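You operate a simulated robot arm through the tools that you are given. There is no shell and no other tool. Be economical: measure what you need, move in short steps, check, and stop when the job is done.

The job below is to be done with a simulated two-armed robot. You get a single attempt, and the scene is never put back.

JOB
Torque plate B's four bolts in number order, as job card B says.
Fine: set the dial first, one run a bolt; the driver goes back in its holster. Set down upright: plate b driver.

It is judged by the outcome, as a careful person would: the job done as asked, and still so three seconds after it is handed in. It fails if anything else is knocked over, pushed out of place, dropped, spilled or broken.

ROBOT AND FRAMES
Two 7-joint arms with two-finger parallel grippers on one trunk, on a base that drives. Base frame: it is fixed to the floor where the robot stands at the start and does not move with it; the origin is under the middle of the robot, x ahead of it, y to its left, z up; the surface under the hand at the start is at about z = 660. Lengths are in mm, angles in degrees, forces in N, time in s.
The left shoulder is at the start at [56, 154, 1222], the right one opposite. With the tool pointing down near the work surface each hand reaches from about 100 to 840 mm from the robot's upright axis, wherever it stands, measured 20 degrees to its own side. Places, roughly: box b torque dial [500, 0, 800]; holster of rack B [400, 200, 700]; plate b crank [900, -100, 800]; plate b number four bolt [800, -200, 700]; plate b number one bolt [700, -300, 700]; plate b number three bolt [600, -200, 700]; plate b number two bolt [700, -100, 700]. Payload 3.43 kg a hand.
Tool frame (each hand has its own): the origin (TCP) lies between the finger pads and is the grasp point; the fingertips stand 34 mm ahead of it; z points along the fingers, y is the line along which they close. Largest opening 128 mm; finger width 24, thickness 12; the body of the gripper, 48 by 130 mm, starts 96 mm behind the TCP.
Orientation is told as [roll, pitch, yaw] about the base's x, y, z axes, in that order, counted from this pose: with the fingers straight down and closing along the base's y, the tool's x points along the base's -x, its y along +y and its z along -z.

CONTROLS
- The arms move only by the tool servo_tool. It takes "left_steps", "right_steps" or both (then of equal length, played together; a hand with none holds still); each is text: rows parted by semicolons, each of 7 numbers parted by spaces: the shift along the base's x, y, z in mm, then the turn, a rotation vector about the base's x, y, z in degrees, then the finger opening in mm, from 0 to 128. In form: x y z rx ry rz fingers; .... A call has 1 to 12 rows; each row is the pose to reach, as a shift and turn from the pose commanded when the call began. A row lasts 0.2 s, in which the tool goes at most 50 mm and 8.6 degrees; a call with a longer step from one row to the next is refused whole, and so is a gripper value outside its range. A pose out of reach is approached as far as the arm can. The call stops where the force on the tool passes 40 N (or 10 N more than at its start, if that is more) or the arm is blocked; 0.2 s more then pass. The fingers move at their own pace (about 153 mm/s each) and stop on an object; they squeeze with about 29 N. The grip force told is the motor's: it shows also when the fingers shut on nothing. Time passes only in rows, and 0.2 s behind the last, so rows that repeat a pose let the fingers close. It gives the time, the measured TCP pose, the force on the tool (base axes), the opening and the grip force at its end, in the units of the frame above (readings bear some noise), with the torque about the TCP (base axes, N m) and any sound that the robot's microphone picked up.
- Cameras (640 x 400 px; columns grow to the right, rows downward): "scene" is now at [114, 15.4, 1442.1]; the picture's right is [0.32, -0.95, -0.00], its down [-0.61, -0.20, -0.77] and it looks along [0.73, 0.25, -0.64] (base axes); focal length 214 px, centre (320, 200). "left" rides on the left gripper at [76, 11, -160] in its tool frame; the picture's right is [-0.15, 0.99, 0.00], its down [-0.88, -0.13, -0.46] and it looks along [-0.45, -0.07, 0.89] (tool axes); focal length 234 px, centre (320, 200). "right" rides on the right gripper at [76, -11, -160] in its tool frame; the picture's right is [0.15, 0.99, 0.00], its down [-0.88, 0.13, -0.46] and it looks along [-0.45, 0.07, 0.89] (tool axes); focal length 234 px, centre (320, 200). There is no depth. A picture from a camera that has moved, and an enlarged one, comes with that camera's place and axes in the base frame and with its lens.
- grab_frame(camera): a new picture of that camera. It takes no simulated time.
- slide_trunk(by): slides the trunk up (or, below 0, down) by that many mm; the arms and the scene camera ride with it, the base frame stays. It gives what a move gives, with no picture.
- drive_base(legs): drives the robot by 1 to 6 legs, each [ahead, left, turn to the left] in mm, mm and degrees, along the robot's own axes; the way and the turn of a leg run together, so that a leg with both is an arc; at most 1500 mm and 180 degrees a leg. The arms and the cameras ride along, it lands a little off, and it stops where it bumps. It gives what a move gives.
- pan_tilt(pan, tilt): turns the head with the scene camera to pan (to the left, within 86 degrees either way) and tilt (down, from -29 to 69), counted from straight ahead of the robot. It gives what a move gives.
- enlarge(camera, box): a new picture of the part [left, top, right, bottom] of that camera's present view, enlarged. It takes no simulated time.
- finish_job(): hands the job in; it is judged then, once.

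Work in short steps. Places have to be worked out from the pictures, the camera data and where the tool is seen: move nearer, look again, correct. Check each grasp and each placing, and mend what went wrong. You have 120 turns and 92 pictures in all, those below and enlarged ones among them. Open the grippers and draw the arms clear of the work before you hand the job in, unless the task says otherwise; then end with one line.

The tools are called after "Emit:" as name(argument=value, ...) on one line, values as JSON. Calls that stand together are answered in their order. servo_tool: Moves the arms, as the interface text tells. Its arguments: {"type":"object","properties":{"left_steps":{"type":"string"},"right_steps":{"type":"string"}},"required":[]} The other tools are called the same way: slide_trunk (by) slides the trunk up or down; drive_base (legs) drives the base; pan_tilt (pan, tilt) turns the head that bears the scene camera; grab_frame (camera) takes a picture; enlarge (camera, box) takes an enlarged picture of a part of a camera's view; finish_job () hands the job in.

At the start:

```text
time: 0.0
left_ee_pos: [391.7, 162.8, 1213.7]
left_tcp_rot: [0.5, -0.8, -0.1]
left_ft_force: [0.8, 0.9, 0.0]
left_ft_torque: [-0.01, -0.01, 0.01]
left_width: 127.9
left_grip_force: 0.1
right_ee_pos: [543.7, -235.4, 1148.0]
right_tcp_rot: [0.5, -0.7, -0.2]
right_ft_force: [0.7, -0.1, -0.4]
right_ft_torque: [0.0, 0.0, 0.01]
right_width: 128.1
right_grip_force: 0.0
trunk travel left (down, up): [-700.0, 240.0]
robot x, y, heading: [0.6, -2.0, 0.1]
head pan, tilt: [19.0, 40.6]
```

scene: 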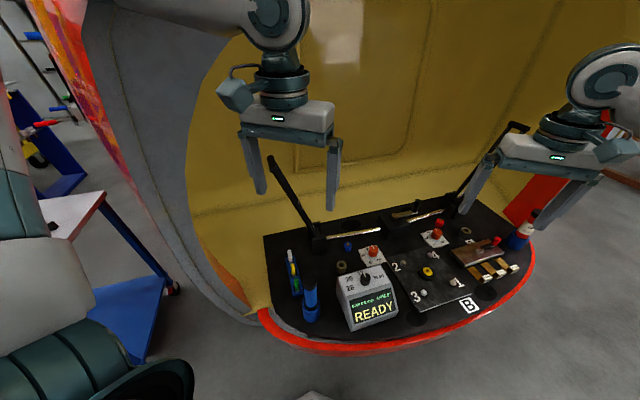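
right: 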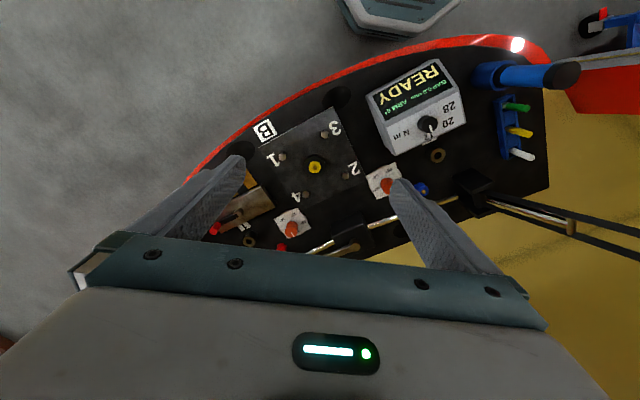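
left: 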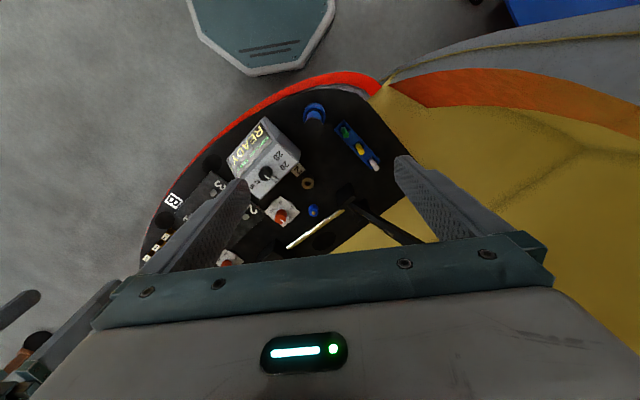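

I start by looking closer at the work surface and for the job card.

Emit:
enlarge(camera="scene", box=[250, 200, 410, 340])

Emit:
enlarge(camera="scene", box=[380, 190, 550, 330])

Emit:
enlarge(camera="right", box=[180, 30, 560, 260])

```text
2.86 times, centred on (330, 270) of scene
camera zoom: at [114.0, 15.4, 1442.1], right [0.32, -0.95, 0.0], down [-0.61, -0.2, -0.77], along [0.73, 0.25, -0.64], focal length 613 px, centre (291, 0)
```

zoom: 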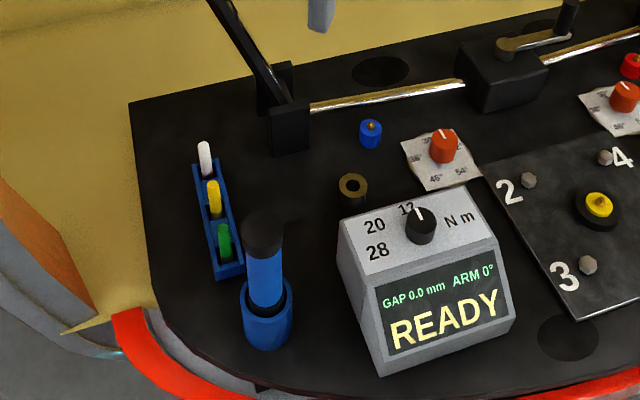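

```text
2.86 times, centred on (465, 260) of scene
camera zoom: at [114.0, 15.4, 1442.1], right [0.32, -0.95, 0.0], down [-0.61, -0.2, -0.77], along [0.73, 0.25, -0.64], focal length 613 px, centre (-94, 29)
```

zoom: 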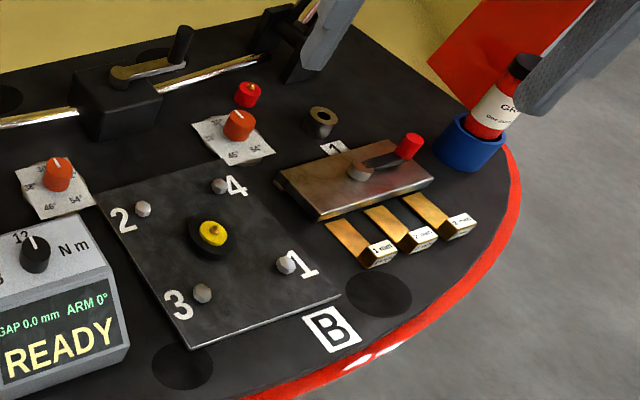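

```text
1.68 times, centred on (370, 145) of right
camera zoom: at [465.7, -248.3, 1305.8], right [-0.14, 0.99, 0.01], down [0.87, 0.13, 0.47], along [0.46, 0.07, -0.88], focal length 394 px, centre (236, 293)
```

zoom: 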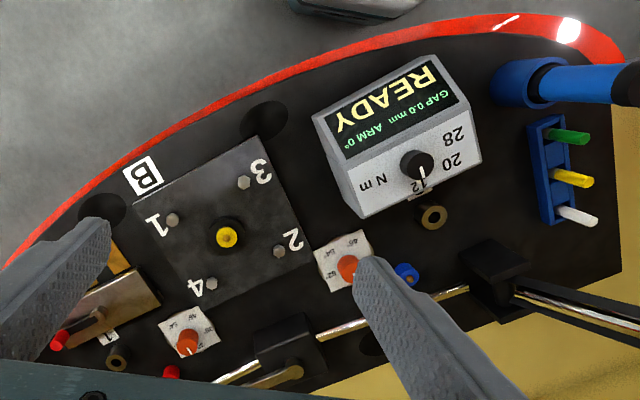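

The box dial reads 12/20/28 Nm and is now at 12; the job card is still to be found. I pan the head around.

Emit:
pan_tilt(pan=0, tilt=5)

Emit:
grab_frame(camera="scene")

Emit:
pan_tilt(pan=-70, tilt=25)

Emit:
grab_frame(camera="scene")

Emit:
pan_tilt(pan=75, tilt=25)

Emit:
grab_frame(camera="scene")

```text
time: 1.0
left_ee_pos: [391.7, 163.4, 1214.8]
left_tcp_rot: [0.5, -0.9, -0.1]
left_ft_force: [-0.3, -0.9, -0.5]
left_ft_torque: [0.0, -0.02, -0.03]
left_width: 128.1
left_grip_force: 0.0
right_ee_pos: [544.4, -234.8, 1145.8]
right_tcp_rot: [0.4, -0.7, -0.1]
right_ft_force: [-0.6, -1.7, -0.2]
right_ft_torque: [-0.01, 0.01, -0.03]
right_width: 128.0
right_grip_force: 0.1
trunk travel left (down, up): [-700.0, 240.0]
robot x, y, heading: [2.0, 0.5, 0.0]
head pan, tilt: [0.0, 5.0]
```

```text
85 pictures are left
camera scene: at [125.4, -12.2, 1498.5], right [0.0, -1.0, -0.01], down [-0.08, 0.01, -1.0], along [1.0, 0.0, -0.08], focal length 214 px, centre (320, 200)
```

scene: 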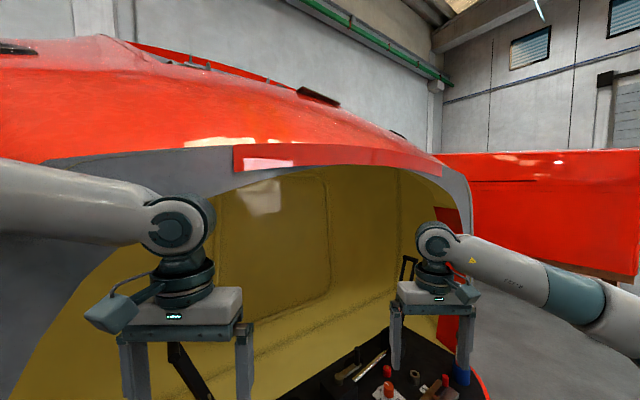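

```text
time: 2.4
left_ee_pos: [391.0, 163.1, 1215.5]
left_tcp_rot: [0.5, -1.1, 0.0]
left_ft_force: [0.5, -0.5, 0.1]
left_ft_torque: [-0.01, 0.0, 0.02]
left_width: 127.9
left_grip_force: 0.0
right_ee_pos: [544.1, -235.1, 1147.3]
right_tcp_rot: [0.6, -0.7, -0.1]
right_ft_force: [0.4, 0.5, 0.2]
right_ft_torque: [0.0, -0.03, -0.01]
right_width: 128.0
right_grip_force: 0.1
trunk travel left (down, up): [-700.0, 240.0]
robot x, y, heading: [-2.7, -0.4, -0.1]
head pan, tilt: [-70.0, 25.0]
```

```text
84 pictures are left
camera scene: at [65.4, -98.6, 1464.7], right [-0.94, -0.34, -0.01], down [-0.13, 0.4, -0.91], along [0.32, -0.85, -0.43], focal length 214 px, centre (320, 200)
```

scene: 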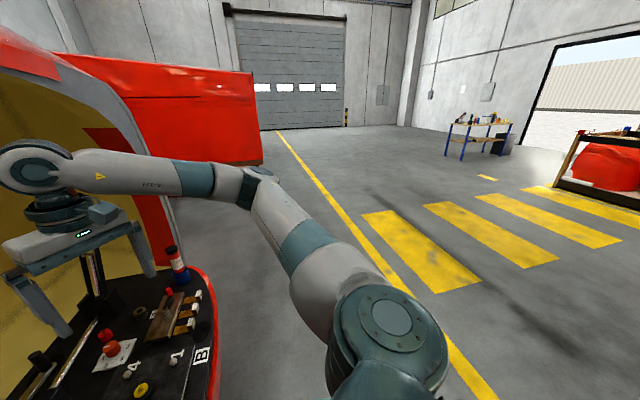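

```text
time: 4.7
left_ee_pos: [390.4, 163.0, 1215.4]
left_tcp_rot: [0.5, -1.0, 0.0]
left_ft_force: [-0.7, -0.3, -0.8]
left_ft_torque: [-0.04, 0.01, 0.03]
left_width: 128.1
left_grip_force: 0.0
right_ee_pos: [543.8, -235.0, 1148.7]
right_tcp_rot: [0.5, -0.7, -0.1]
right_ft_force: [0.4, -0.3, 0.0]
right_ft_torque: [0.0, 0.02, -0.02]
right_width: 128.0
right_grip_force: 0.0
trunk travel left (down, up): [-700.0, 240.0]
robot x, y, heading: [-5.4, 4.1, 0.0]
head pan, tilt: [75.0, 25.0]
```

```text
83 pictures are left
camera scene: at [57.7, 77.1, 1466.0], right [0.97, -0.26, 0.01], down [-0.1, -0.4, -0.91], along [0.24, 0.88, -0.41], focal length 214 px, centre (320, 200)
```

scene: 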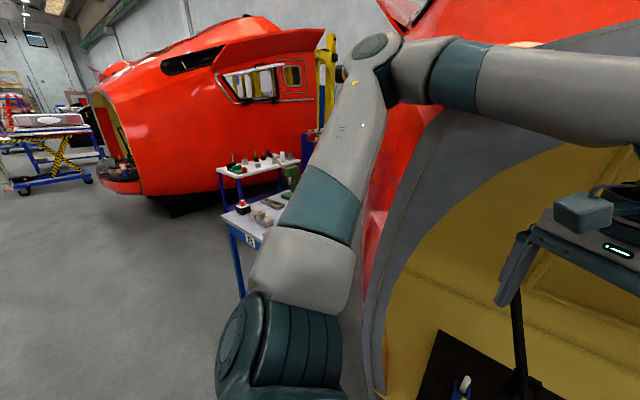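

A side table labelled B stands to the left; I zoom in on it and on the other table.

Emit:
enlarge(camera="scene", box=[205, 140, 315, 260])

```text
3.33 times, centred on (260, 200) of scene
camera zoom: at [57.7, 77.1, 1466.0], right [0.97, -0.26, 0.01], down [-0.1, -0.4, -0.91], along [0.24, 0.88, -0.41], focal length 715 px, centre (520, 200)
```

zoom: 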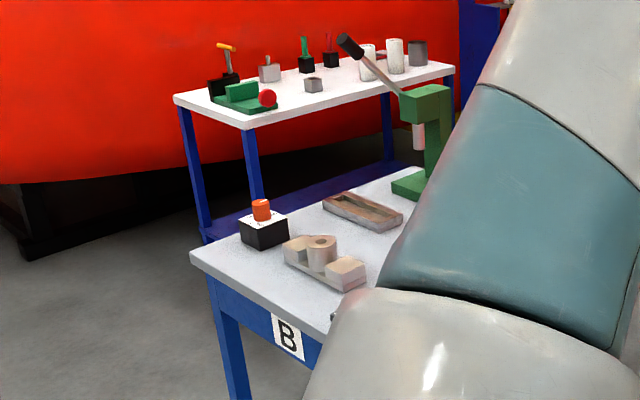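

No card seen yet. I look at more directions: front-left, front-right and down.

Emit:
pan_tilt(pan=-30, tilt=30)

Emit:
grab_frame(camera="scene")

Emit:
pan_tilt(pan=40, tilt=35)

Emit:
grab_frame(camera="scene")

Emit:
pan_tilt(pan=0, tilt=65)

Emit:
grab_frame(camera="scene")

```text
time: 6.5
left_ee_pos: [391.8, 163.0, 1214.9]
left_tcp_rot: [0.5, -1.0, 0.0]
left_ft_force: [0.3, -0.4, -0.2]
left_ft_torque: [0.04, 0.0, -0.01]
left_width: 128.1
left_grip_force: 0.0
right_ee_pos: [543.5, -234.7, 1147.5]
right_tcp_rot: [0.5, -0.8, -0.2]
right_ft_force: [-0.3, 1.1, -0.8]
right_ft_torque: [-0.03, -0.02, -0.03]
right_width: 128.0
right_grip_force: 0.1
trunk travel left (down, up): [-700.0, 240.0]
robot x, y, heading: [-0.8, -1.4, 0.0]
head pan, tilt: [-30.0, 30.0]
```

```text
81 pictures are left
camera scene: at [112.3, -56.8, 1457.7], right [-0.5, -0.87, -0.01], down [-0.42, 0.26, -0.87], along [0.76, -0.43, -0.49], focal length 214 px, centre (320, 200)
```

scene: 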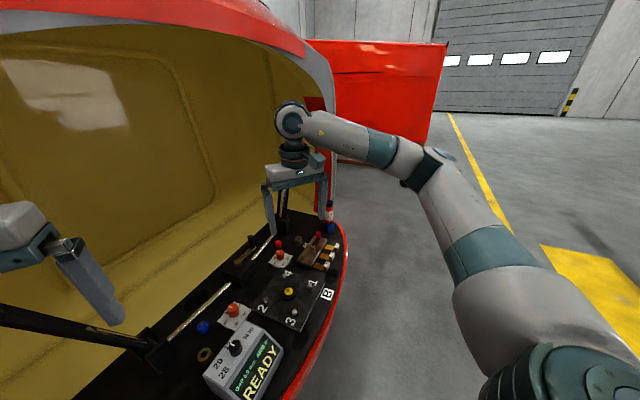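

```text
time: 7.9
left_ee_pos: [391.0, 163.5, 1214.5]
left_tcp_rot: [0.5, -0.9, 0.0]
left_ft_force: [0.6, 0.2, 0.2]
left_ft_torque: [-0.01, 0.03, 0.03]
left_width: 128.0
left_grip_force: 0.1
right_ee_pos: [544.0, -235.2, 1148.2]
right_tcp_rot: [0.3, -0.6, -0.1]
right_ft_force: [-0.9, -0.9, 0.0]
right_ft_torque: [0.04, -0.02, -0.01]
right_width: 127.8
right_grip_force: 0.0
trunk travel left (down, up): [-700.0, 240.0]
robot x, y, heading: [-2.5, 1.0, -0.2]
head pan, tilt: [40.0, 35.0]
```

```text
80 pictures are left
camera scene: at [101.5, 45.0, 1450.5], right [0.64, -0.77, 0.0], down [-0.43, -0.36, -0.83], along [0.64, 0.53, -0.56], focal length 214 px, centre (320, 200)
```

scene: 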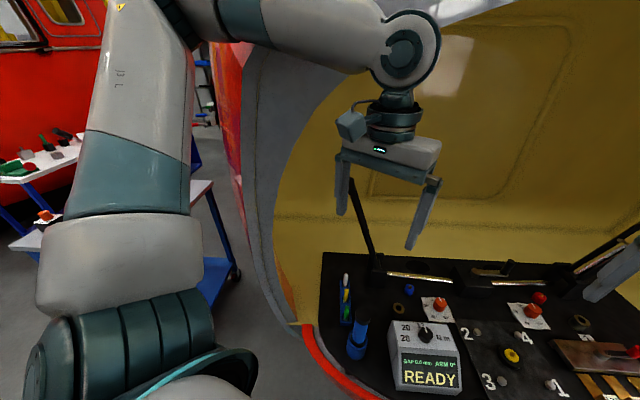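

```text
time: 9.0
left_ee_pos: [392.1, 164.8, 1214.6]
left_tcp_rot: [0.5, -1.0, -0.1]
left_ft_force: [0.2, 0.0, -0.6]
left_ft_torque: [-0.01, -0.01, 0.01]
left_width: 128.1
left_grip_force: 0.1
right_ee_pos: [543.7, -234.5, 1147.4]
right_tcp_rot: [0.4, -0.7, -0.1]
right_ft_force: [0.0, -0.6, -0.9]
right_ft_torque: [0.02, -0.03, -0.01]
right_width: 128.3
right_grip_force: 0.0
trunk travel left (down, up): [-700.0, 240.0]
robot x, y, heading: [1.6, -0.6, -0.1]
head pan, tilt: [0.0, 65.0]
```

```text
79 pictures are left
camera scene: at [95.3, -11.1, 1410.2], right [0.0, -1.0, -0.01], down [-0.9, 0.0, -0.43], along [0.43, 0.01, -0.9], focal length 214 px, centre (320, 200)
```

scene: 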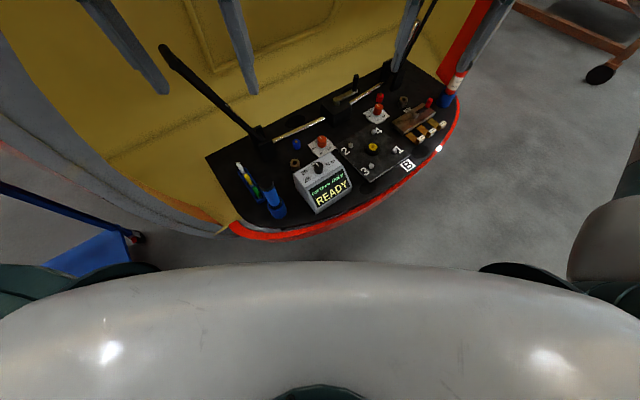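

No card in the front field. I back off a little and turn to see behind the robot.

Emit:
drive_base(legs=[[-700, 0, 0], [0, 0, 150]])

Emit:
pan_tilt(pan=50, tilt=15)

Emit:
grab_frame(camera="scene")

Emit:
pan_tilt(pan=-50, tilt=15)

Emit:
grab_frame(camera="scene")

```text
time: 19.0
left_ee_pos: [-1142.4, 46.2, 1208.8]
left_tcp_rot: [0.0, -0.2, 150.6]
left_ft_force: [0.4, 0.6, 0.4]
left_ft_torque: [0.0, 0.03, 0.01]
left_width: 127.7
left_grip_force: 0.1
right_ee_pos: [-1078.6, 468.3, 1141.8]
right_tcp_rot: [0.0, 0.0, 150.4]
right_ft_force: [-0.3, 0.3, 0.0]
right_ft_torque: [-0.01, -0.02, 0.01]
right_width: 127.9
right_grip_force: 0.0
trunk travel left (down, up): [-700.0, 240.0]
robot x, y, heading: [-706.3, -2.2, 150.5]
head pan, tilt: [0.0, 65.0]
```

```text
time: 20.2
left_ee_pos: [-1142.5, 45.7, 1207.6]
left_tcp_rot: [0.0, -0.2, 150.5]
left_ft_force: [0.2, 0.4, -0.3]
left_ft_torque: [-0.03, -0.01, 0.0]
left_width: 127.9
left_grip_force: 0.0
right_ee_pos: [-1076.1, 467.2, 1142.7]
right_tcp_rot: [0.0, 0.1, 150.4]
right_ft_force: [-0.2, 0.1, 0.0]
right_ft_torque: [-0.03, 0.02, -0.02]
right_width: 128.1
right_grip_force: 0.0
trunk travel left (down, up): [-700.0, 240.0]
robot x, y, heading: [-702.7, -10.4, 150.5]
head pan, tilt: [50.0, 15.0]
```

```text
78 pictures are left
camera scene: at [-834.2, -13.0, 1480.6], right [-0.35, 0.94, 0.0], down [0.24, 0.09, -0.97], along [-0.9, -0.34, -0.26], focal length 214 px, centre (320, 200)
```

scene: 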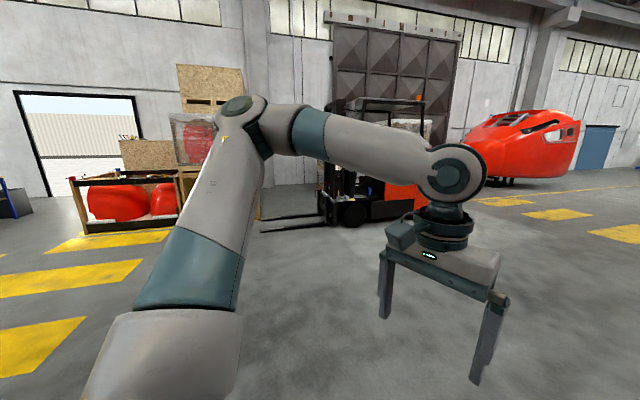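

```text
time: 22.0
left_ee_pos: [-1141.8, 46.1, 1208.6]
left_tcp_rot: [0.0, -0.2, 150.6]
left_ft_force: [0.2, 0.3, 0.7]
left_ft_torque: [0.02, -0.01, 0.01]
left_width: 127.9
left_grip_force: 0.0
right_ee_pos: [-1078.3, 467.3, 1140.8]
right_tcp_rot: [0.0, -0.1, 150.4]
right_ft_force: [-0.1, -0.7, 0.3]
right_ft_torque: [0.0, 0.02, 0.01]
right_width: 127.9
right_grip_force: 0.0
trunk travel left (down, up): [-700.0, 240.0]
robot x, y, heading: [-703.5, -6.5, 150.4]
head pan, tilt: [-50.0, 15.0]
```

```text
77 pictures are left
camera scene: at [-763.7, 111.5, 1480.7], right [0.98, 0.18, 0.0], down [0.05, -0.25, -0.97], along [-0.18, 0.95, -0.26], focal length 214 px, centre (320, 200)
```

scene: 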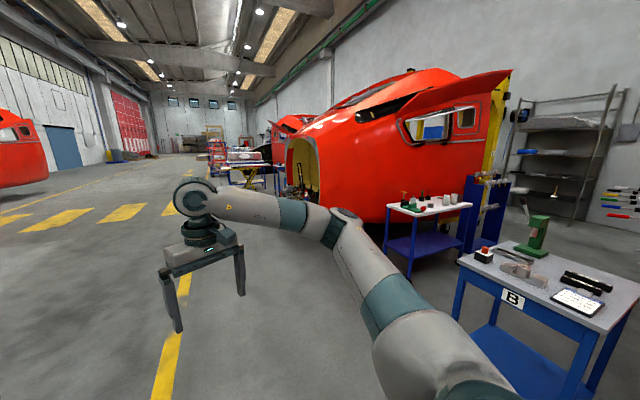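

The card (a tilted board with text) lies on table B. I zoom in.

Emit:
enlarge(camera="scene", box=[540, 260, 630, 325])

```text
6.15 times, centred on (585, 292) of scene
camera zoom: at [-763.7, 111.5, 1480.7], right [0.98, 0.18, 0.0], down [0.05, -0.25, -0.97], along [-0.18, 0.95, -0.26], focal length 1320 px, centre (-1311, -369)
```

zoom: 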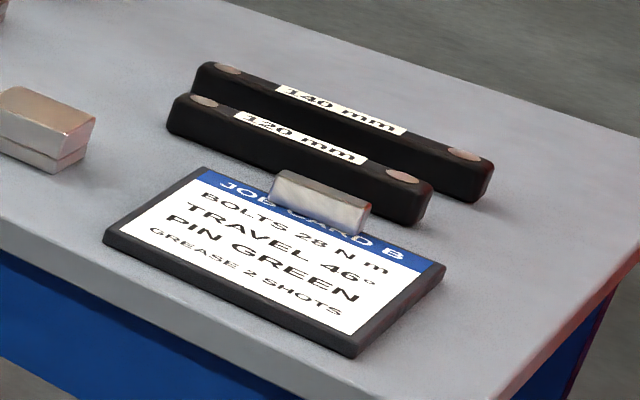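

Card: BOLTS 28 N m. I drive back to the start place.

Emit:
drive_base(legs=[[0, 0, -150.4], [700, 6, 0]])

Emit:
pan_tilt(pan=5, tilt=48)

Emit:
grab_frame(camera="scene")

Emit:
grab_frame(camera="left")

Emit:
grab_frame(camera="right")

```text
time: 32.0
left_ee_pos: [394.7, 118.1, 1215.2]
left_tcp_rot: [0.3, -1.2, -2.7]
left_ft_force: [0.3, 0.1, 0.3]
left_ft_torque: [0.02, 0.0, 0.01]
left_width: 128.1
left_grip_force: 0.1
right_ee_pos: [531.7, -285.0, 1146.4]
right_tcp_rot: [0.3, -0.5, -2.4]
right_ft_force: [-0.4, -0.6, -0.4]
right_ft_torque: [0.03, -0.01, 0.01]
right_width: 127.9
right_grip_force: 0.0
trunk travel left (down, up): [-700.0, 240.0]
robot x, y, heading: [-6.5, -31.3, -2.2]
head pan, tilt: [-50.0, 15.0]
stopped in leg 2: the robot was blocked; the commanded pose is now the measured one
```

```text
time: 33.3
left_ee_pos: [394.3, 119.4, 1215.7]
left_tcp_rot: [0.3, -1.2, -2.8]
left_ft_force: [-0.7, -0.2, -0.3]
left_ft_torque: [-0.01, -0.04, 0.0]
left_width: 127.6
left_grip_force: 0.1
right_ee_pos: [529.8, -285.5, 1148.0]
right_tcp_rot: [0.1, -0.7, -2.6]
right_ft_force: [0.6, 0.4, -0.7]
right_ft_torque: [-0.04, 0.0, 0.01]
right_width: 128.0
right_grip_force: 0.1
trunk travel left (down, up): [-700.0, 240.0]
robot x, y, heading: [-9.1, -35.5, -2.6]
head pan, tilt: [5.0, 48.0]
```

```text
75 pictures are left
camera scene: at [110.2, -36.4, 1431.3], right [0.04, -1.0, 0.0], down [-0.73, -0.03, -0.68], along [0.68, 0.03, -0.74], focal length 214 px, centre (320, 200)
```

scene: 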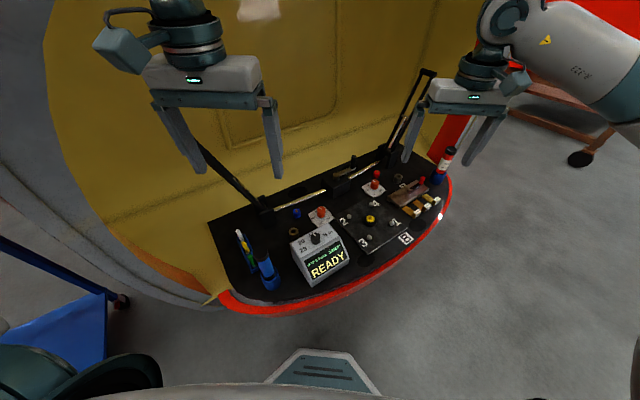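

```text
74 pictures are left
camera left: at [316.5, 132.0, 1372.7], right [0.19, 0.98, 0.01], down [0.86, -0.17, 0.47], along [0.47, -0.08, -0.88], focal length 234 px, centre (320, 200)
```

left: 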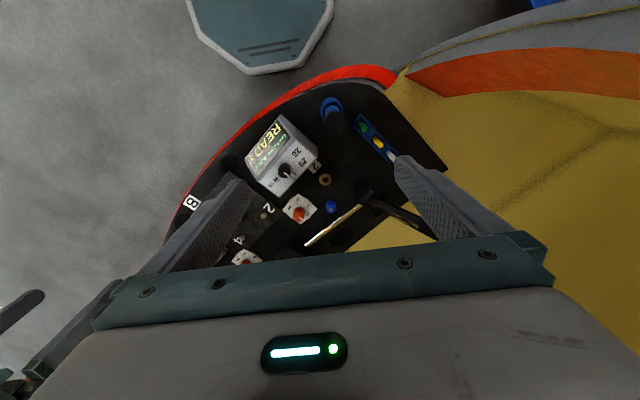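

```text
73 pictures are left
camera right: at [452.3, -294.9, 1306.2], right [-0.1, 0.99, 0.0], down [0.88, 0.09, 0.47], along [0.46, 0.05, -0.88], focal length 234 px, centre (320, 200)
```

right: 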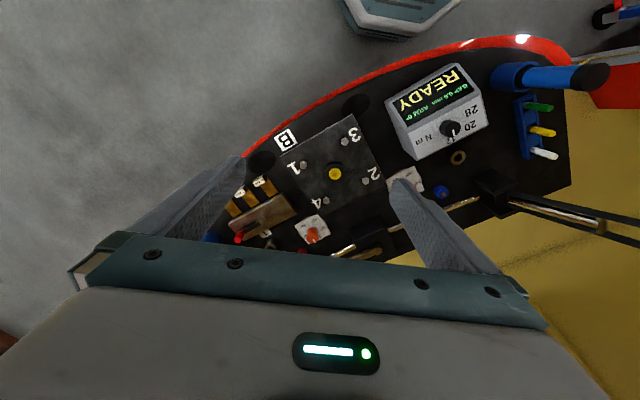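

The base bumped just short of the start pose; nothing looks disturbed. I back off a little, straighten, and move to the centre.

Emit:
drive_base(legs=[[-40, 0, 0], [0, 30, 2.5]])

Emit:
grab_frame(camera="scene")

```text
time: 34.6
left_ee_pos: [362.4, 162.4, 1210.3]
left_tcp_rot: [0.4, -0.4, -0.5]
left_ft_force: [0.3, -0.3, -0.9]
left_ft_torque: [0.14, 0.02, 0.04]
left_width: 128.0
left_grip_force: 0.1
right_ee_pos: [512.8, -235.7, 1140.6]
right_tcp_rot: [0.3, 0.1, -0.2]
right_ft_force: [0.3, -1.0, 0.2]
right_ft_torque: [0.1, 0.0, 0.02]
right_width: 127.9
right_grip_force: 0.0
trunk travel left (down, up): [-700.0, 240.0]
robot x, y, heading: [-45.0, -1.8, -0.2]
head pan, tilt: [5.0, 48.0]
```

```text
72 pictures are left
camera scene: at [86.7, -4.2, 1429.6], right [0.09, -1.0, -0.01], down [-0.74, -0.06, -0.67], along [0.67, 0.06, -0.74], focal length 214 px, centre (320, 200)
```

scene: 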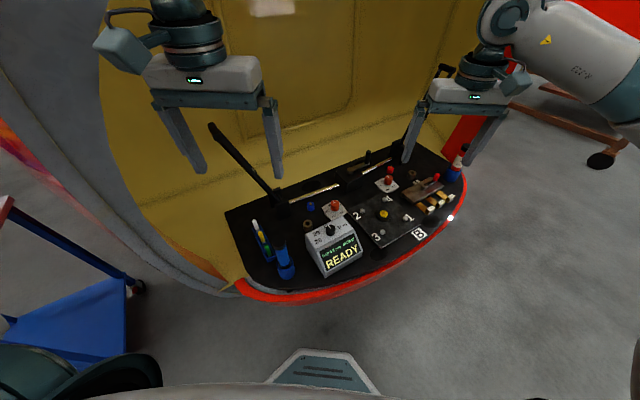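

I bring the left hand above the box to see the dial and driver closely.

Emit:
servo_tool(left_steps="12 -25 -30 0 0 0 100; 24 -50 -60 0 0 0 100; 36 -75 -90 0 0 0 100; 48 -100 -120 0 0 0 100; 60 -125 -150 0 0 0 100; 75 -145 -185 0 0 0 100; 90 -160 -210 0 0 0 100; 90 -160 -210 0 0 0 100")

Emit:
grab_frame(camera="left")

```text
time: 35.9
left_ee_pos: [399.2, 174.9, 1129.5]
left_tcp_rot: [0.3, -14.1, 5.9]
left_ft_force: [12.1, 13.2, -6.1]
left_ft_torque: [-1.52, 1.26, -0.25]
left_width: 100.2
left_grip_force: 0.1
right_ee_pos: [510.4, -52.6, 1140.1]
right_tcp_rot: [-1.4, -0.7, 9.0]
right_ft_force: [1.4, -0.5, 0.6]
right_ft_torque: [0.02, 0.23, -0.05]
right_width: 127.8
right_grip_force: 0.1
trunk travel left (down, up): [-700.0, 240.0]
robot x, y, heading: [-69.7, 53.4, 10.5]
head pan, tilt: [5.0, 48.0]
stopped in row 6 (left hand): the arm was blocked; the commanded pose is now the measured one
```

```text
71 pictures are left
camera left: at [287.3, 173.1, 1265.9], right [0.04, 1.0, 0.04], down [0.75, -0.06, 0.66], along [0.66, 0.01, -0.75], focal length 234 px, centre (320, 200)
```

left: 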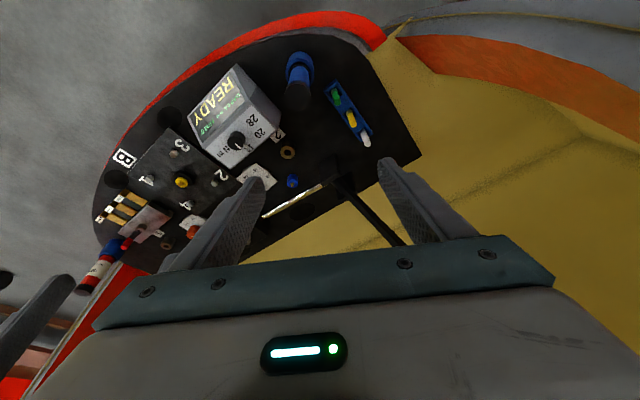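

The left elbow met the fuselage rim and the base got pushed round. I back the base off straight from the fuselage, square up, then look at the left arm.

Emit:
drive_base(legs=[[-150, 0, 0], [-50, -100, -10.5]])

Emit:
pan_tilt(pan=45, tilt=25)

Emit:
grab_frame(camera="scene")

```text
time: 36.6
left_ee_pos: [375.9, 267.5, 1115.4]
left_tcp_rot: [-3.9, -14.0, 8.5]
left_ft_force: [-2.8, -2.5, 1.1]
left_ft_torque: [0.49, -0.37, 0.09]
left_width: 100.0
left_grip_force: 0.2
right_ee_pos: [488.7, 36.5, 1142.8]
right_tcp_rot: [-5.5, -0.5, 9.7]
right_ft_force: [0.3, -0.8, -0.7]
right_ft_torque: [0.19, -0.02, 0.03]
right_width: 128.0
right_grip_force: 0.0
trunk travel left (down, up): [-700.0, 240.0]
robot x, y, heading: [-84.5, 58.6, 11.0]
head pan, tilt: [5.0, 48.0]
stopped in leg 1: the robot was blocked; the commanded pose is now the measured one
```

```text
time: 37.7
left_ee_pos: [371.6, 286.9, 1113.1]
left_tcp_rot: [-4.8, -13.8, 9.1]
left_ft_force: [-0.9, -0.7, 0.1]
left_ft_torque: [0.0, 0.03, 0.0]
left_width: 100.3
left_grip_force: 0.1
right_ee_pos: [484.1, 52.8, 1144.7]
right_tcp_rot: [-6.3, -0.5, 9.9]
right_ft_force: [-0.3, -0.9, 0.7]
right_ft_torque: [-0.01, 0.0, -0.01]
right_width: 128.0
right_grip_force: 0.0
trunk travel left (down, up): [-700.0, 240.0]
robot x, y, heading: [-82.9, 64.5, 11.4]
head pan, tilt: [45.0, 25.0]
```

```text
70 pictures are left
camera scene: at [12.1, 148.3, 1464.9], right [0.83, -0.56, 0.0], down [-0.23, -0.35, -0.91], along [0.51, 0.75, -0.42], focal length 214 px, centre (320, 200)
```

scene: 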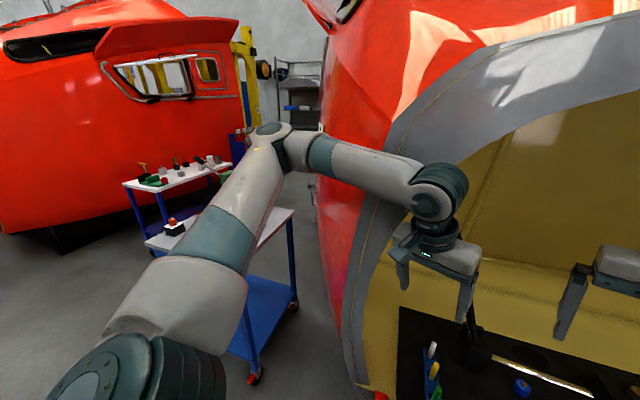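

Readings look inconsistent (hands seem tipped sideways). I hold still and look again before moving.

Emit:
pan_tilt(pan=60, tilt=12)

Emit:
grab_frame(camera="scene")

```text
time: 38.5
left_ee_pos: [372.1, 286.0, 1113.7]
left_tcp_rot: [-4.9, -13.9, 9.1]
left_ft_force: [0.0, -0.1, 0.0]
left_ft_torque: [-0.02, -0.01, 0.01]
left_width: 100.1
left_grip_force: 0.0
right_ee_pos: [483.8, 52.7, 1145.5]
right_tcp_rot: [-6.3, -0.5, 9.8]
right_ft_force: [-0.5, 0.5, 0.5]
right_ft_torque: [0.01, -0.01, 0.03]
right_width: 128.1
right_grip_force: 0.0
trunk travel left (down, up): [-700.0, 240.0]
robot x, y, heading: [-87.6, 65.7, 11.3]
head pan, tilt: [60.0, 12.0]
```

```text
69 pictures are left
camera scene: at [-9.3, 160.1, 1485.9], right [0.95, -0.32, 0.01], down [-0.06, -0.2, -0.98], along [0.32, 0.93, -0.21], focal length 214 px, centre (320, 200)
```

scene: 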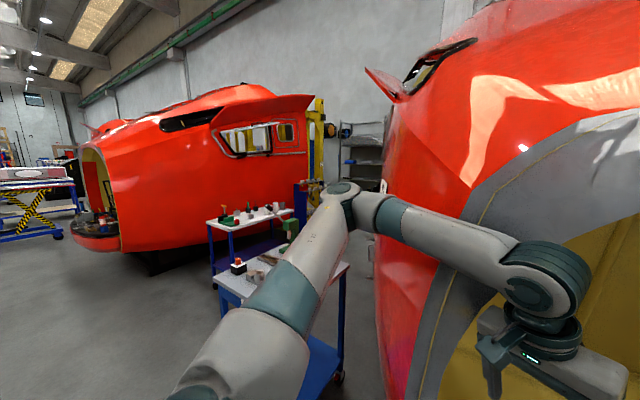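

The left forearm leans on the flange edge while the hand is inside the opening; so I free it by moving the base to the right first.

Emit:
drive_base(legs=[[-30, -150, 0]])

Emit:
grab_frame(camera="scene")

```text
time: 39.9
left_ee_pos: [377.9, 131.2, 1111.1]
left_tcp_rot: [-4.8, -13.6, 9.0]
left_ft_force: [-0.1, 0.2, 0.4]
left_ft_torque: [-0.03, -0.02, 0.01]
left_width: 99.7
left_grip_force: 0.2
right_ee_pos: [489.3, -101.3, 1142.6]
right_tcp_rot: [-6.3, -0.2, 9.7]
right_ft_force: [-0.7, 0.3, -0.1]
right_ft_torque: [-0.04, 0.02, -0.02]
right_width: 128.3
right_grip_force: 0.1
trunk travel left (down, up): [-700.0, 240.0]
robot x, y, heading: [-88.1, -94.3, 11.3]
head pan, tilt: [60.0, 12.0]
```

```text
68 pictures are left
camera scene: at [-2.2, 6.1, 1485.5], right [0.95, -0.32, 0.0], down [-0.07, -0.2, -0.98], along [0.31, 0.93, -0.21], focal length 214 px, centre (320, 200)
```

scene: 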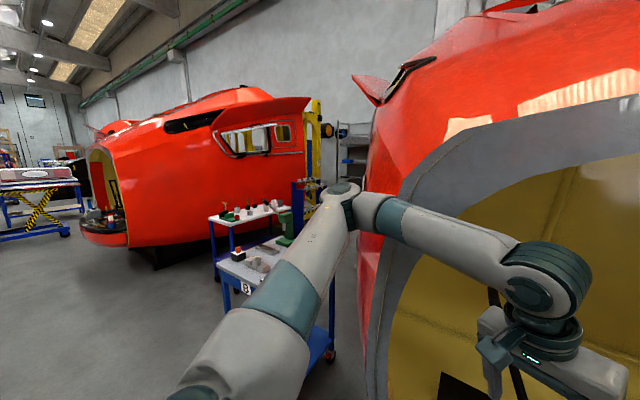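

Free now. I back out and square up.

Emit:
drive_base(legs=[[-150, 0, 0], [0, 0, -11.2]])

Emit:
pan_tilt(pan=0, tilt=45)

Emit:
grab_frame(camera="scene")

```text
time: 42.0
left_ee_pos: [264.2, 5.8, 1111.3]
left_tcp_rot: [-4.7, -13.6, -2.3]
left_ft_force: [-0.1, 0.3, 0.2]
left_ft_torque: [0.04, -0.03, -0.04]
left_width: 100.1
left_grip_force: 0.2
right_ee_pos: [326.5, -244.5, 1142.9]
right_tcp_rot: [-6.1, -0.3, -1.5]
right_ft_force: [-0.9, -0.6, -0.4]
right_ft_torque: [0.05, 0.0, 0.02]
right_width: 128.1
right_grip_force: 0.1
trunk travel left (down, up): [-700.0, 240.0]
robot x, y, heading: [-227.9, -121.6, -0.0]
head pan, tilt: [60.0, 12.0]
```

```text
time: 43.3
left_ee_pos: [264.0, 6.4, 1110.8]
left_tcp_rot: [-4.6, -13.7, -2.3]
left_ft_force: [-0.1, -0.1, -0.1]
left_ft_torque: [0.01, -0.02, 0.01]
left_width: 99.9
left_grip_force: 0.0
right_ee_pos: [328.7, -245.8, 1143.1]
right_tcp_rot: [-6.1, -0.2, -1.6]
right_ft_force: [0.6, 0.0, 0.3]
right_ft_torque: [0.01, 0.01, 0.01]
right_width: 128.2
right_grip_force: 0.2
trunk travel left (down, up): [-700.0, 240.0]
robot x, y, heading: [-231.7, -123.7, -0.0]
head pan, tilt: [0.0, 45.0]
```

```text
67 pictures are left
camera scene: at [-97.7, -123.5, 1433.9], right [0.0, -1.0, 0.0], down [-0.71, 0.0, -0.71], along [0.71, 0.0, -0.71], focal length 214 px, centre (320, 200)
```

scene: 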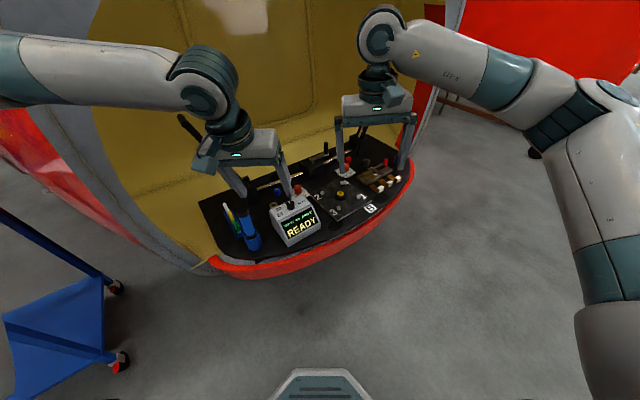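

All on the bench is undisturbed. I retract the left hand close to the robot and plan to do everything with the right arm.

Emit:
servo_tool(left_steps="-35 15 10 0 0 0 100; -70 30 20 0 0 0 80; -105 45 30 0 0 0 60; -140 60 40 0 0 0 40; -175 75 50 0 0 0 20; -210 90 60 0 0 0 10; -230 110 60 0 0 0 10", right_steps="0 0 0 2 0 0 128; 0 0 0 4 0 0 128; 0 0 0 6 0 0 128; 0 0 0 6 0 0.5 128; 0 0 0 6 0 1 128; 0 0 0 6 0 1.6 128; 0 0 0 6 0 1.6 128")

Emit:
drive_base(legs=[[150, 0, 0]])

Emit:
pan_tilt(pan=20, tilt=40)

Emit:
grab_frame(camera="scene")

Emit:
grab_frame(camera="right")

```text
time: 44.9
left_ee_pos: [92.4, 117.7, 1230.6]
left_tcp_rot: [-4.7, -13.5, -2.2]
left_ft_force: [0.3, 0.4, 0.2]
left_ft_torque: [0.0, -0.03, -0.02]
left_width: 9.8
left_grip_force: 0.0
left hand out of reach, approached as far as the arm can: row 3, 4, 5, 6, 7
right_ee_pos: [327.2, -243.8, 1142.0]
right_tcp_rot: [-0.3, -0.2, -0.1]
right_ft_force: [-0.1, 0.6, -1.3]
right_ft_torque: [-0.02, -0.05, -0.02]
right_width: 127.9
right_grip_force: 0.0
trunk travel left (down, up): [-700.0, 240.0]
robot x, y, heading: [-229.6, -121.7, -0.2]
head pan, tilt: [0.0, 45.0]
```

```text
time: 46.3
left_ee_pos: [242.9, 115.4, 1231.2]
left_tcp_rot: [-4.6, -13.5, -2.5]
left_ft_force: [-0.4, 0.0, -0.4]
left_ft_torque: [-0.02, -0.03, 0.05]
left_width: 10.0
left_grip_force: 0.0
right_ee_pos: [477.0, -246.0, 1143.4]
right_tcp_rot: [-0.2, -0.3, -0.2]
right_ft_force: [0.5, 0.3, 0.4]
right_ft_torque: [-0.01, -0.02, 0.01]
right_width: 127.8
right_grip_force: 0.1
trunk travel left (down, up): [-700.0, 240.0]
robot x, y, heading: [-79.5, -127.3, -0.4]
head pan, tilt: [0.0, 45.0]
```

```text
time: 47.1
left_ee_pos: [243.4, 115.3, 1230.1]
left_tcp_rot: [-4.8, -13.5, -2.5]
left_ft_force: [-1.3, 0.2, 0.7]
left_ft_torque: [-0.02, -0.01, -0.02]
left_width: 9.9
left_grip_force: 0.0
right_ee_pos: [479.7, -246.0, 1141.0]
right_tcp_rot: [-0.2, -0.2, 0.0]
right_ft_force: [-0.3, 0.1, 0.1]
right_ft_torque: [-0.02, 0.01, -0.01]
right_width: 127.8
right_grip_force: 0.0
trunk travel left (down, up): [-700.0, 240.0]
robot x, y, heading: [-82.9, -124.4, -0.5]
head pan, tilt: [20.0, 40.0]
```

```text
66 pictures are left
camera scene: at [52.0, -95.0, 1441.1], right [0.34, -0.94, 0.0], down [-0.61, -0.22, -0.77], along [0.72, 0.26, -0.64], focal length 214 px, centre (320, 200)
```

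scene: 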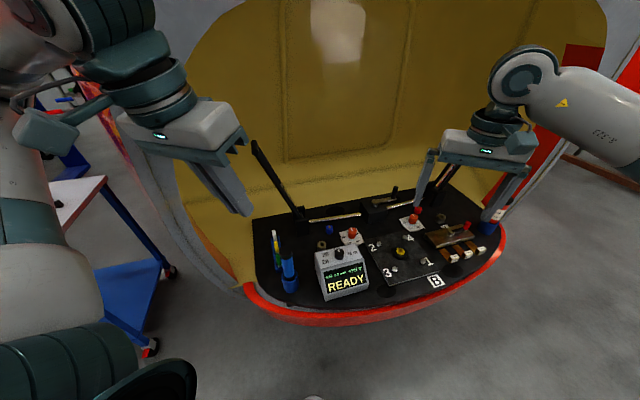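

```text
65 pictures are left
camera right: at [403.0, -256.7, 1301.2], right [-0.14, 0.99, 0.0], down [0.88, 0.13, 0.46], along [0.45, 0.06, -0.89], focal length 234 px, centre (320, 200)
```

right: 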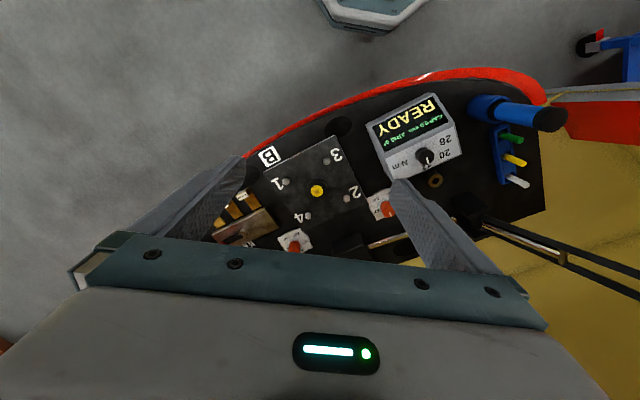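

Triangulating: driver at about (402,143), top z≈868; dial at about (523,0,785). I bring the right hand above the dial for a close view.

Emit:
servo_tool(right_steps="-5 40 -20 0 0 0 100; -10 80 -40 0 0 0 80; -15 120 -60 0 0 0 70; -20 160 -80 0 0 0 70; -25 200 -100 0 0 0 70; -30 240 -120 0 0 0 70; -30 240 -120 0 0 0 70")

Emit:
grab_frame(camera="right")

```text
time: 48.7
left_ee_pos: [244.3, 114.0, 1230.1]
left_tcp_rot: [-4.6, -13.5, -2.4]
left_ft_force: [-0.9, -0.8, 0.1]
left_ft_torque: [0.03, 0.0, 0.01]
left_width: 10.1
left_grip_force: 0.0
right_ee_pos: [447.0, -5.8, 1022.5]
right_tcp_rot: [-0.2, -0.1, -0.1]
right_ft_force: [0.3, -1.0, -0.1]
right_ft_torque: [-0.01, 0.02, -0.01]
right_width: 70.2
right_grip_force: 0.1
trunk travel left (down, up): [-700.0, 240.0]
robot x, y, heading: [-77.8, -124.7, -0.3]
head pan, tilt: [20.0, 40.0]
```

```text
64 pictures are left
camera right: at [371.0, -17.0, 1182.2], right [-0.14, 0.99, 0.0], down [0.88, 0.13, 0.46], along [0.45, 0.06, -0.89], focal length 234 px, centre (320, 200)
```

right: 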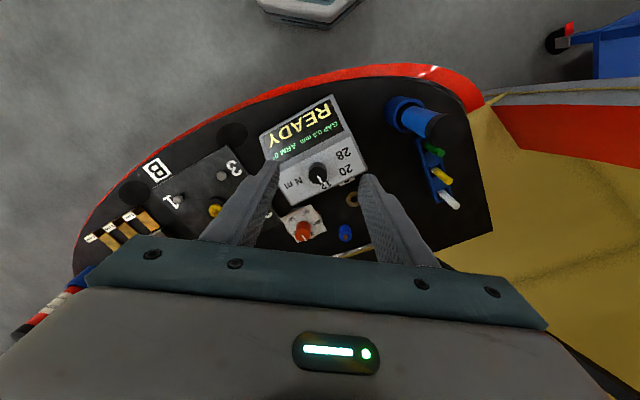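

Emit:
enlarge(camera="right", box=[255, 90, 375, 215])

```text
3.20 times, centred on (315, 152) of right
camera zoom: at [371.0, -17.0, 1182.2], right [-0.14, 0.99, 0.0], down [0.88, 0.13, 0.46], along [0.45, 0.06, -0.89], focal length 749 px, centre (336, 352)
```

zoom: 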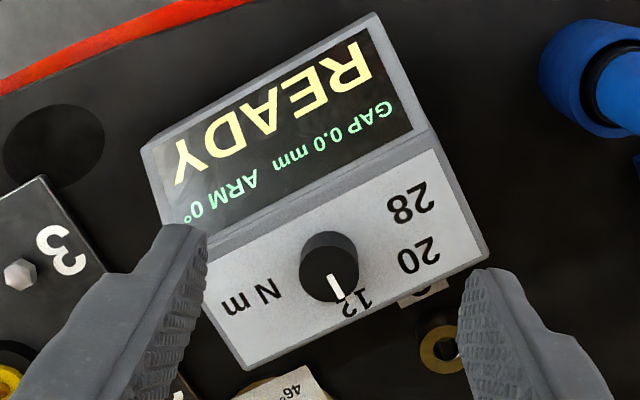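

The dial's pointer is at 12, labels 20 and 28 lie counterclockwise (seen from above). I move over the dial to get a second view for its height.

Emit:
servo_tool(right_steps="25 2 -35 0 0 0 70; 50 4 -70 0 0 0 70; 73 5 -105 0 0 0 70; 73 5 -122 0 0 0 70; 73 5 -122 0 0 0 70")

Emit:
grab_frame(camera="right")

Emit:
enlarge(camera="scene", box=[260, 210, 420, 310])

```text
time: 49.9
left_ee_pos: [244.5, 115.6, 1231.2]
left_tcp_rot: [-4.8, -13.5, -2.4]
left_ft_force: [0.7, -1.0, 0.2]
left_ft_torque: [0.02, 0.02, 0.03]
left_width: 10.0
left_grip_force: 0.1
right_ee_pos: [520.9, -2.6, 901.6]
right_tcp_rot: [-0.2, -0.1, -0.2]
right_ft_force: [-1.0, 0.6, 0.4]
right_ft_torque: [-0.01, 0.02, -0.02]
right_width: 69.9
right_grip_force: 0.0
trunk travel left (down, up): [-700.0, 240.0]
robot x, y, heading: [-77.4, -122.2, -0.4]
head pan, tilt: [20.0, 40.0]
```

```text
62 pictures are left
camera right: at [445.3, -12.8, 1059.9], right [-0.14, 0.99, 0.0], down [0.88, 0.13, 0.46], along [0.45, 0.06, -0.89], focal length 234 px, centre (320, 200)
```

right: 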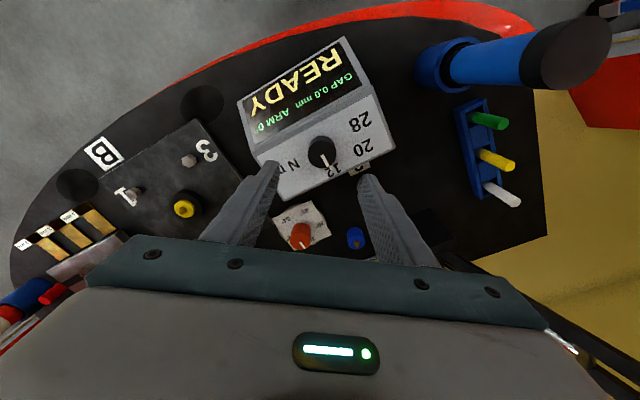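

```text
4.00 times, centred on (340, 260) of scene
camera zoom: at [51.6, -94.9, 1441.2], right [0.34, -0.94, 0.0], down [-0.6, -0.22, -0.77], along [0.72, 0.26, -0.64], focal length 858 px, centre (240, -40)
```

zoom: 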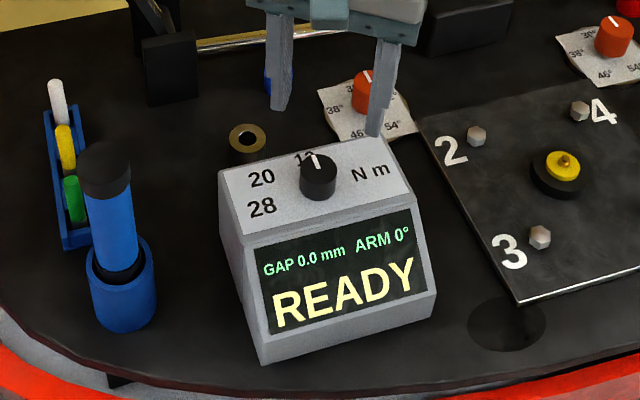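

Knob top is at about (510,-2,826), ~30 mm wide, face at ~z 800. I pre-turn the hand -40°, centre it, and descend partially.

Emit:
servo_tool(right_steps="-3 0 0 0 0 -8 60; -6 0 0 0 0 -16 60; -9 0 0 0 0 -24 60; -11 0 -10 0 0 -32 60; -11 0 -25 0 0 -40 60; -11 0 -40 0 0 -40 60; -11 0 -40 0 0 -40 60")

Emit:
grab_frame(camera="right")

Emit:
enlarge(camera="scene", box=[290, 210, 390, 290])

```text
time: 51.5
left_ee_pos: [244.6, 115.6, 1231.0]
left_tcp_rot: [-4.7, -13.5, -2.5]
left_ft_force: [0.5, -0.7, 0.7]
left_ft_torque: [-0.02, 0.01, 0.0]
left_width: 10.1
left_grip_force: 0.0
right_ee_pos: [511.0, -0.6, 859.7]
right_tcp_rot: [-0.2, -0.3, -40.2]
right_ft_force: [-0.6, 0.1, -0.5]
right_ft_torque: [0.02, 0.0, -0.01]
right_width: 59.9
right_grip_force: 0.1
trunk travel left (down, up): [-700.0, 240.0]
robot x, y, heading: [-79.7, -123.4, 0.0]
head pan, tilt: [20.0, 40.0]
```

```text
60 pictures are left
camera right: at [445.2, 39.7, 1018.9], right [0.53, 0.85, 0.0], down [0.76, -0.47, 0.46], along [0.39, -0.24, -0.89], focal length 234 px, centre (320, 200)
```

right: 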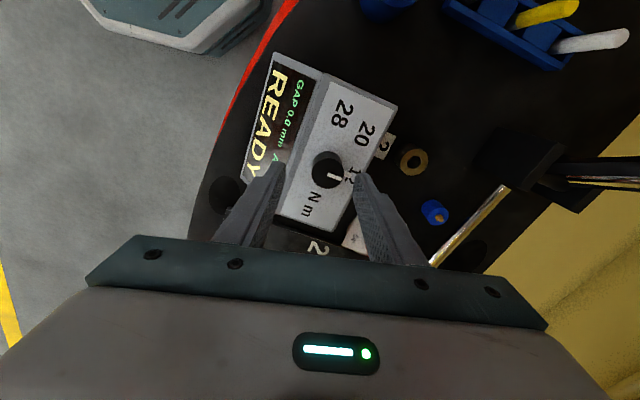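

```text
5.00 times, centred on (340, 250) of scene
camera zoom: at [51.7, -94.8, 1441.2], right [0.34, -0.94, 0.0], down [-0.6, -0.22, -0.77], along [0.72, 0.26, -0.64], focal length 1072 px, centre (220, -50)
```

zoom: 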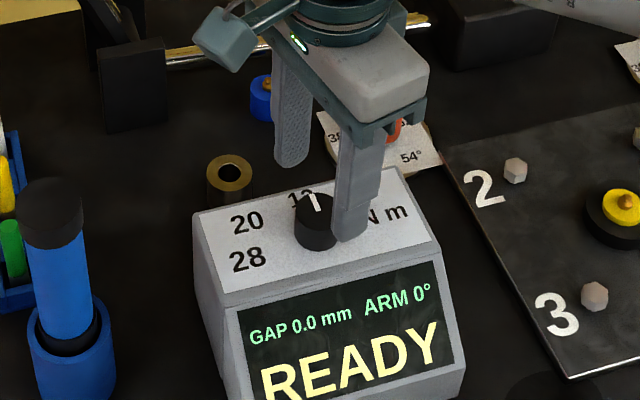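

Emit:
enlarge(camera="right", box=[270, 110, 400, 240])

```text
3.08 times, centred on (335, 175) of right
camera zoom: at [445.2, 39.7, 1018.9], right [0.53, 0.85, 0.0], down [0.76, -0.47, 0.46], along [0.39, -0.24, -0.89], focal length 720 px, centre (274, 277)
```

zoom: 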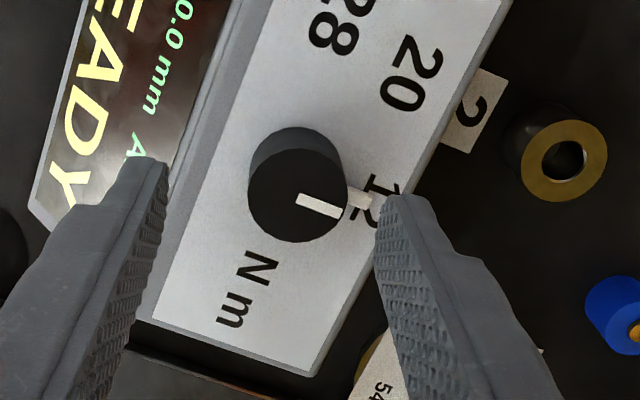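

At matching depth the knob is ~7 mm to +y of the finger centre and ~17 mm tall. I shift, descend 13 mm and close.

Emit:
servo_tool(right_steps="0 7 0 0 0 0 60; 0 7 -7 0 0 0 60; 0 7 -13 0 0 0 60; 0 7 -13 0 0 0 25; 0 7 -13 0 0 0 20; 0 7 -13 0 0 0 20")

Emit:
enlarge(camera="right", box=[270, 110, 400, 240])

```text
time: 52.9
left_ee_pos: [244.3, 114.2, 1231.1]
left_tcp_rot: [-4.7, -13.5, -2.4]
left_ft_force: [0.0, -1.0, -0.4]
left_ft_torque: [-0.01, -0.02, 0.02]
left_width: 10.0
left_grip_force: 0.1
right_ee_pos: [511.0, 5.4, 847.4]
right_tcp_rot: [-0.3, -0.2, -40.1]
right_ft_force: [0.2, 0.0, -0.4]
right_ft_torque: [0.01, 0.01, -0.01]
right_width: 20.3
right_grip_force: 0.1
trunk travel left (down, up): [-700.0, 240.0]
robot x, y, heading: [-79.1, -121.8, -0.4]
head pan, tilt: [20.0, 40.0]
```

```text
3.08 times, centred on (335, 175) of right
camera zoom: at [445.1, 46.7, 1006.2], right [0.53, 0.85, 0.0], down [0.76, -0.47, 0.46], along [0.39, -0.24, -0.89], focal length 720 px, centre (274, 277)
```

zoom: 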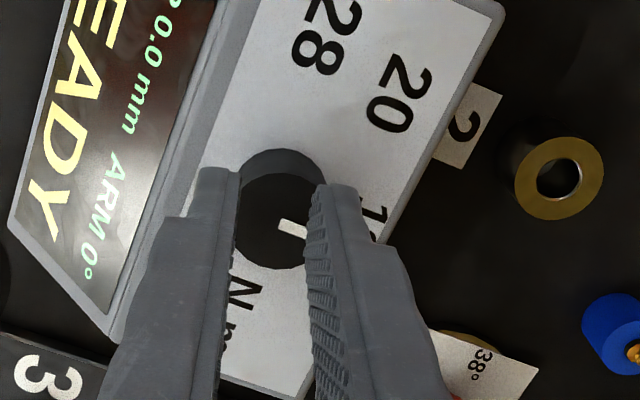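

The fingers closed above the knob; re-triangulating gives knob top at about (519,2,~799). I open, shift and go down to fingertip z≈788.

Emit:
servo_tool(right_steps="0 0 5 0 0 0 60; 8 -4 5 0 0 0 60; 8 -4 -10 0 0 0 60; 8 -4 -18 0 0 0 60; 8 -4 -24 0 0 0 60; 8 -4 -24 0 0 0 20; 8 -4 -24 0 0 0 20; 8 -4 -24 0 0 0 20")

Emit:
enlarge(camera="right", box=[270, 110, 400, 240])

```text
time: 54.7
left_ee_pos: [244.0, 115.7, 1230.7]
left_tcp_rot: [-4.7, -13.4, -2.4]
left_ft_force: [0.3, -0.2, 0.2]
left_ft_torque: [0.03, 0.01, 0.02]
left_width: 10.1
left_grip_force: 0.1
right_ee_pos: [518.0, 3.9, 823.4]
right_tcp_rot: [-0.1, -0.2, -40.0]
right_ft_force: [5.6, 5.6, 1.7]
right_ft_torque: [0.46, -0.03, 0.01]
right_width: 33.3
right_grip_force: 44.8
trunk travel left (down, up): [-700.0, 240.0]
robot x, y, heading: [-80.5, -119.7, -0.3]
head pan, tilt: [20.0, 40.0]
```

```text
3.08 times, centred on (335, 175) of right
camera zoom: at [453.8, 44.2, 982.8], right [0.53, 0.85, 0.0], down [0.76, -0.47, 0.46], along [0.39, -0.24, -0.89], focal length 720 px, centre (274, 277)
```

zoom: 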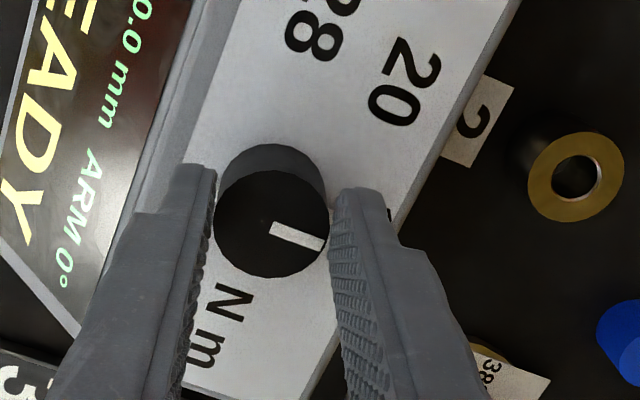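

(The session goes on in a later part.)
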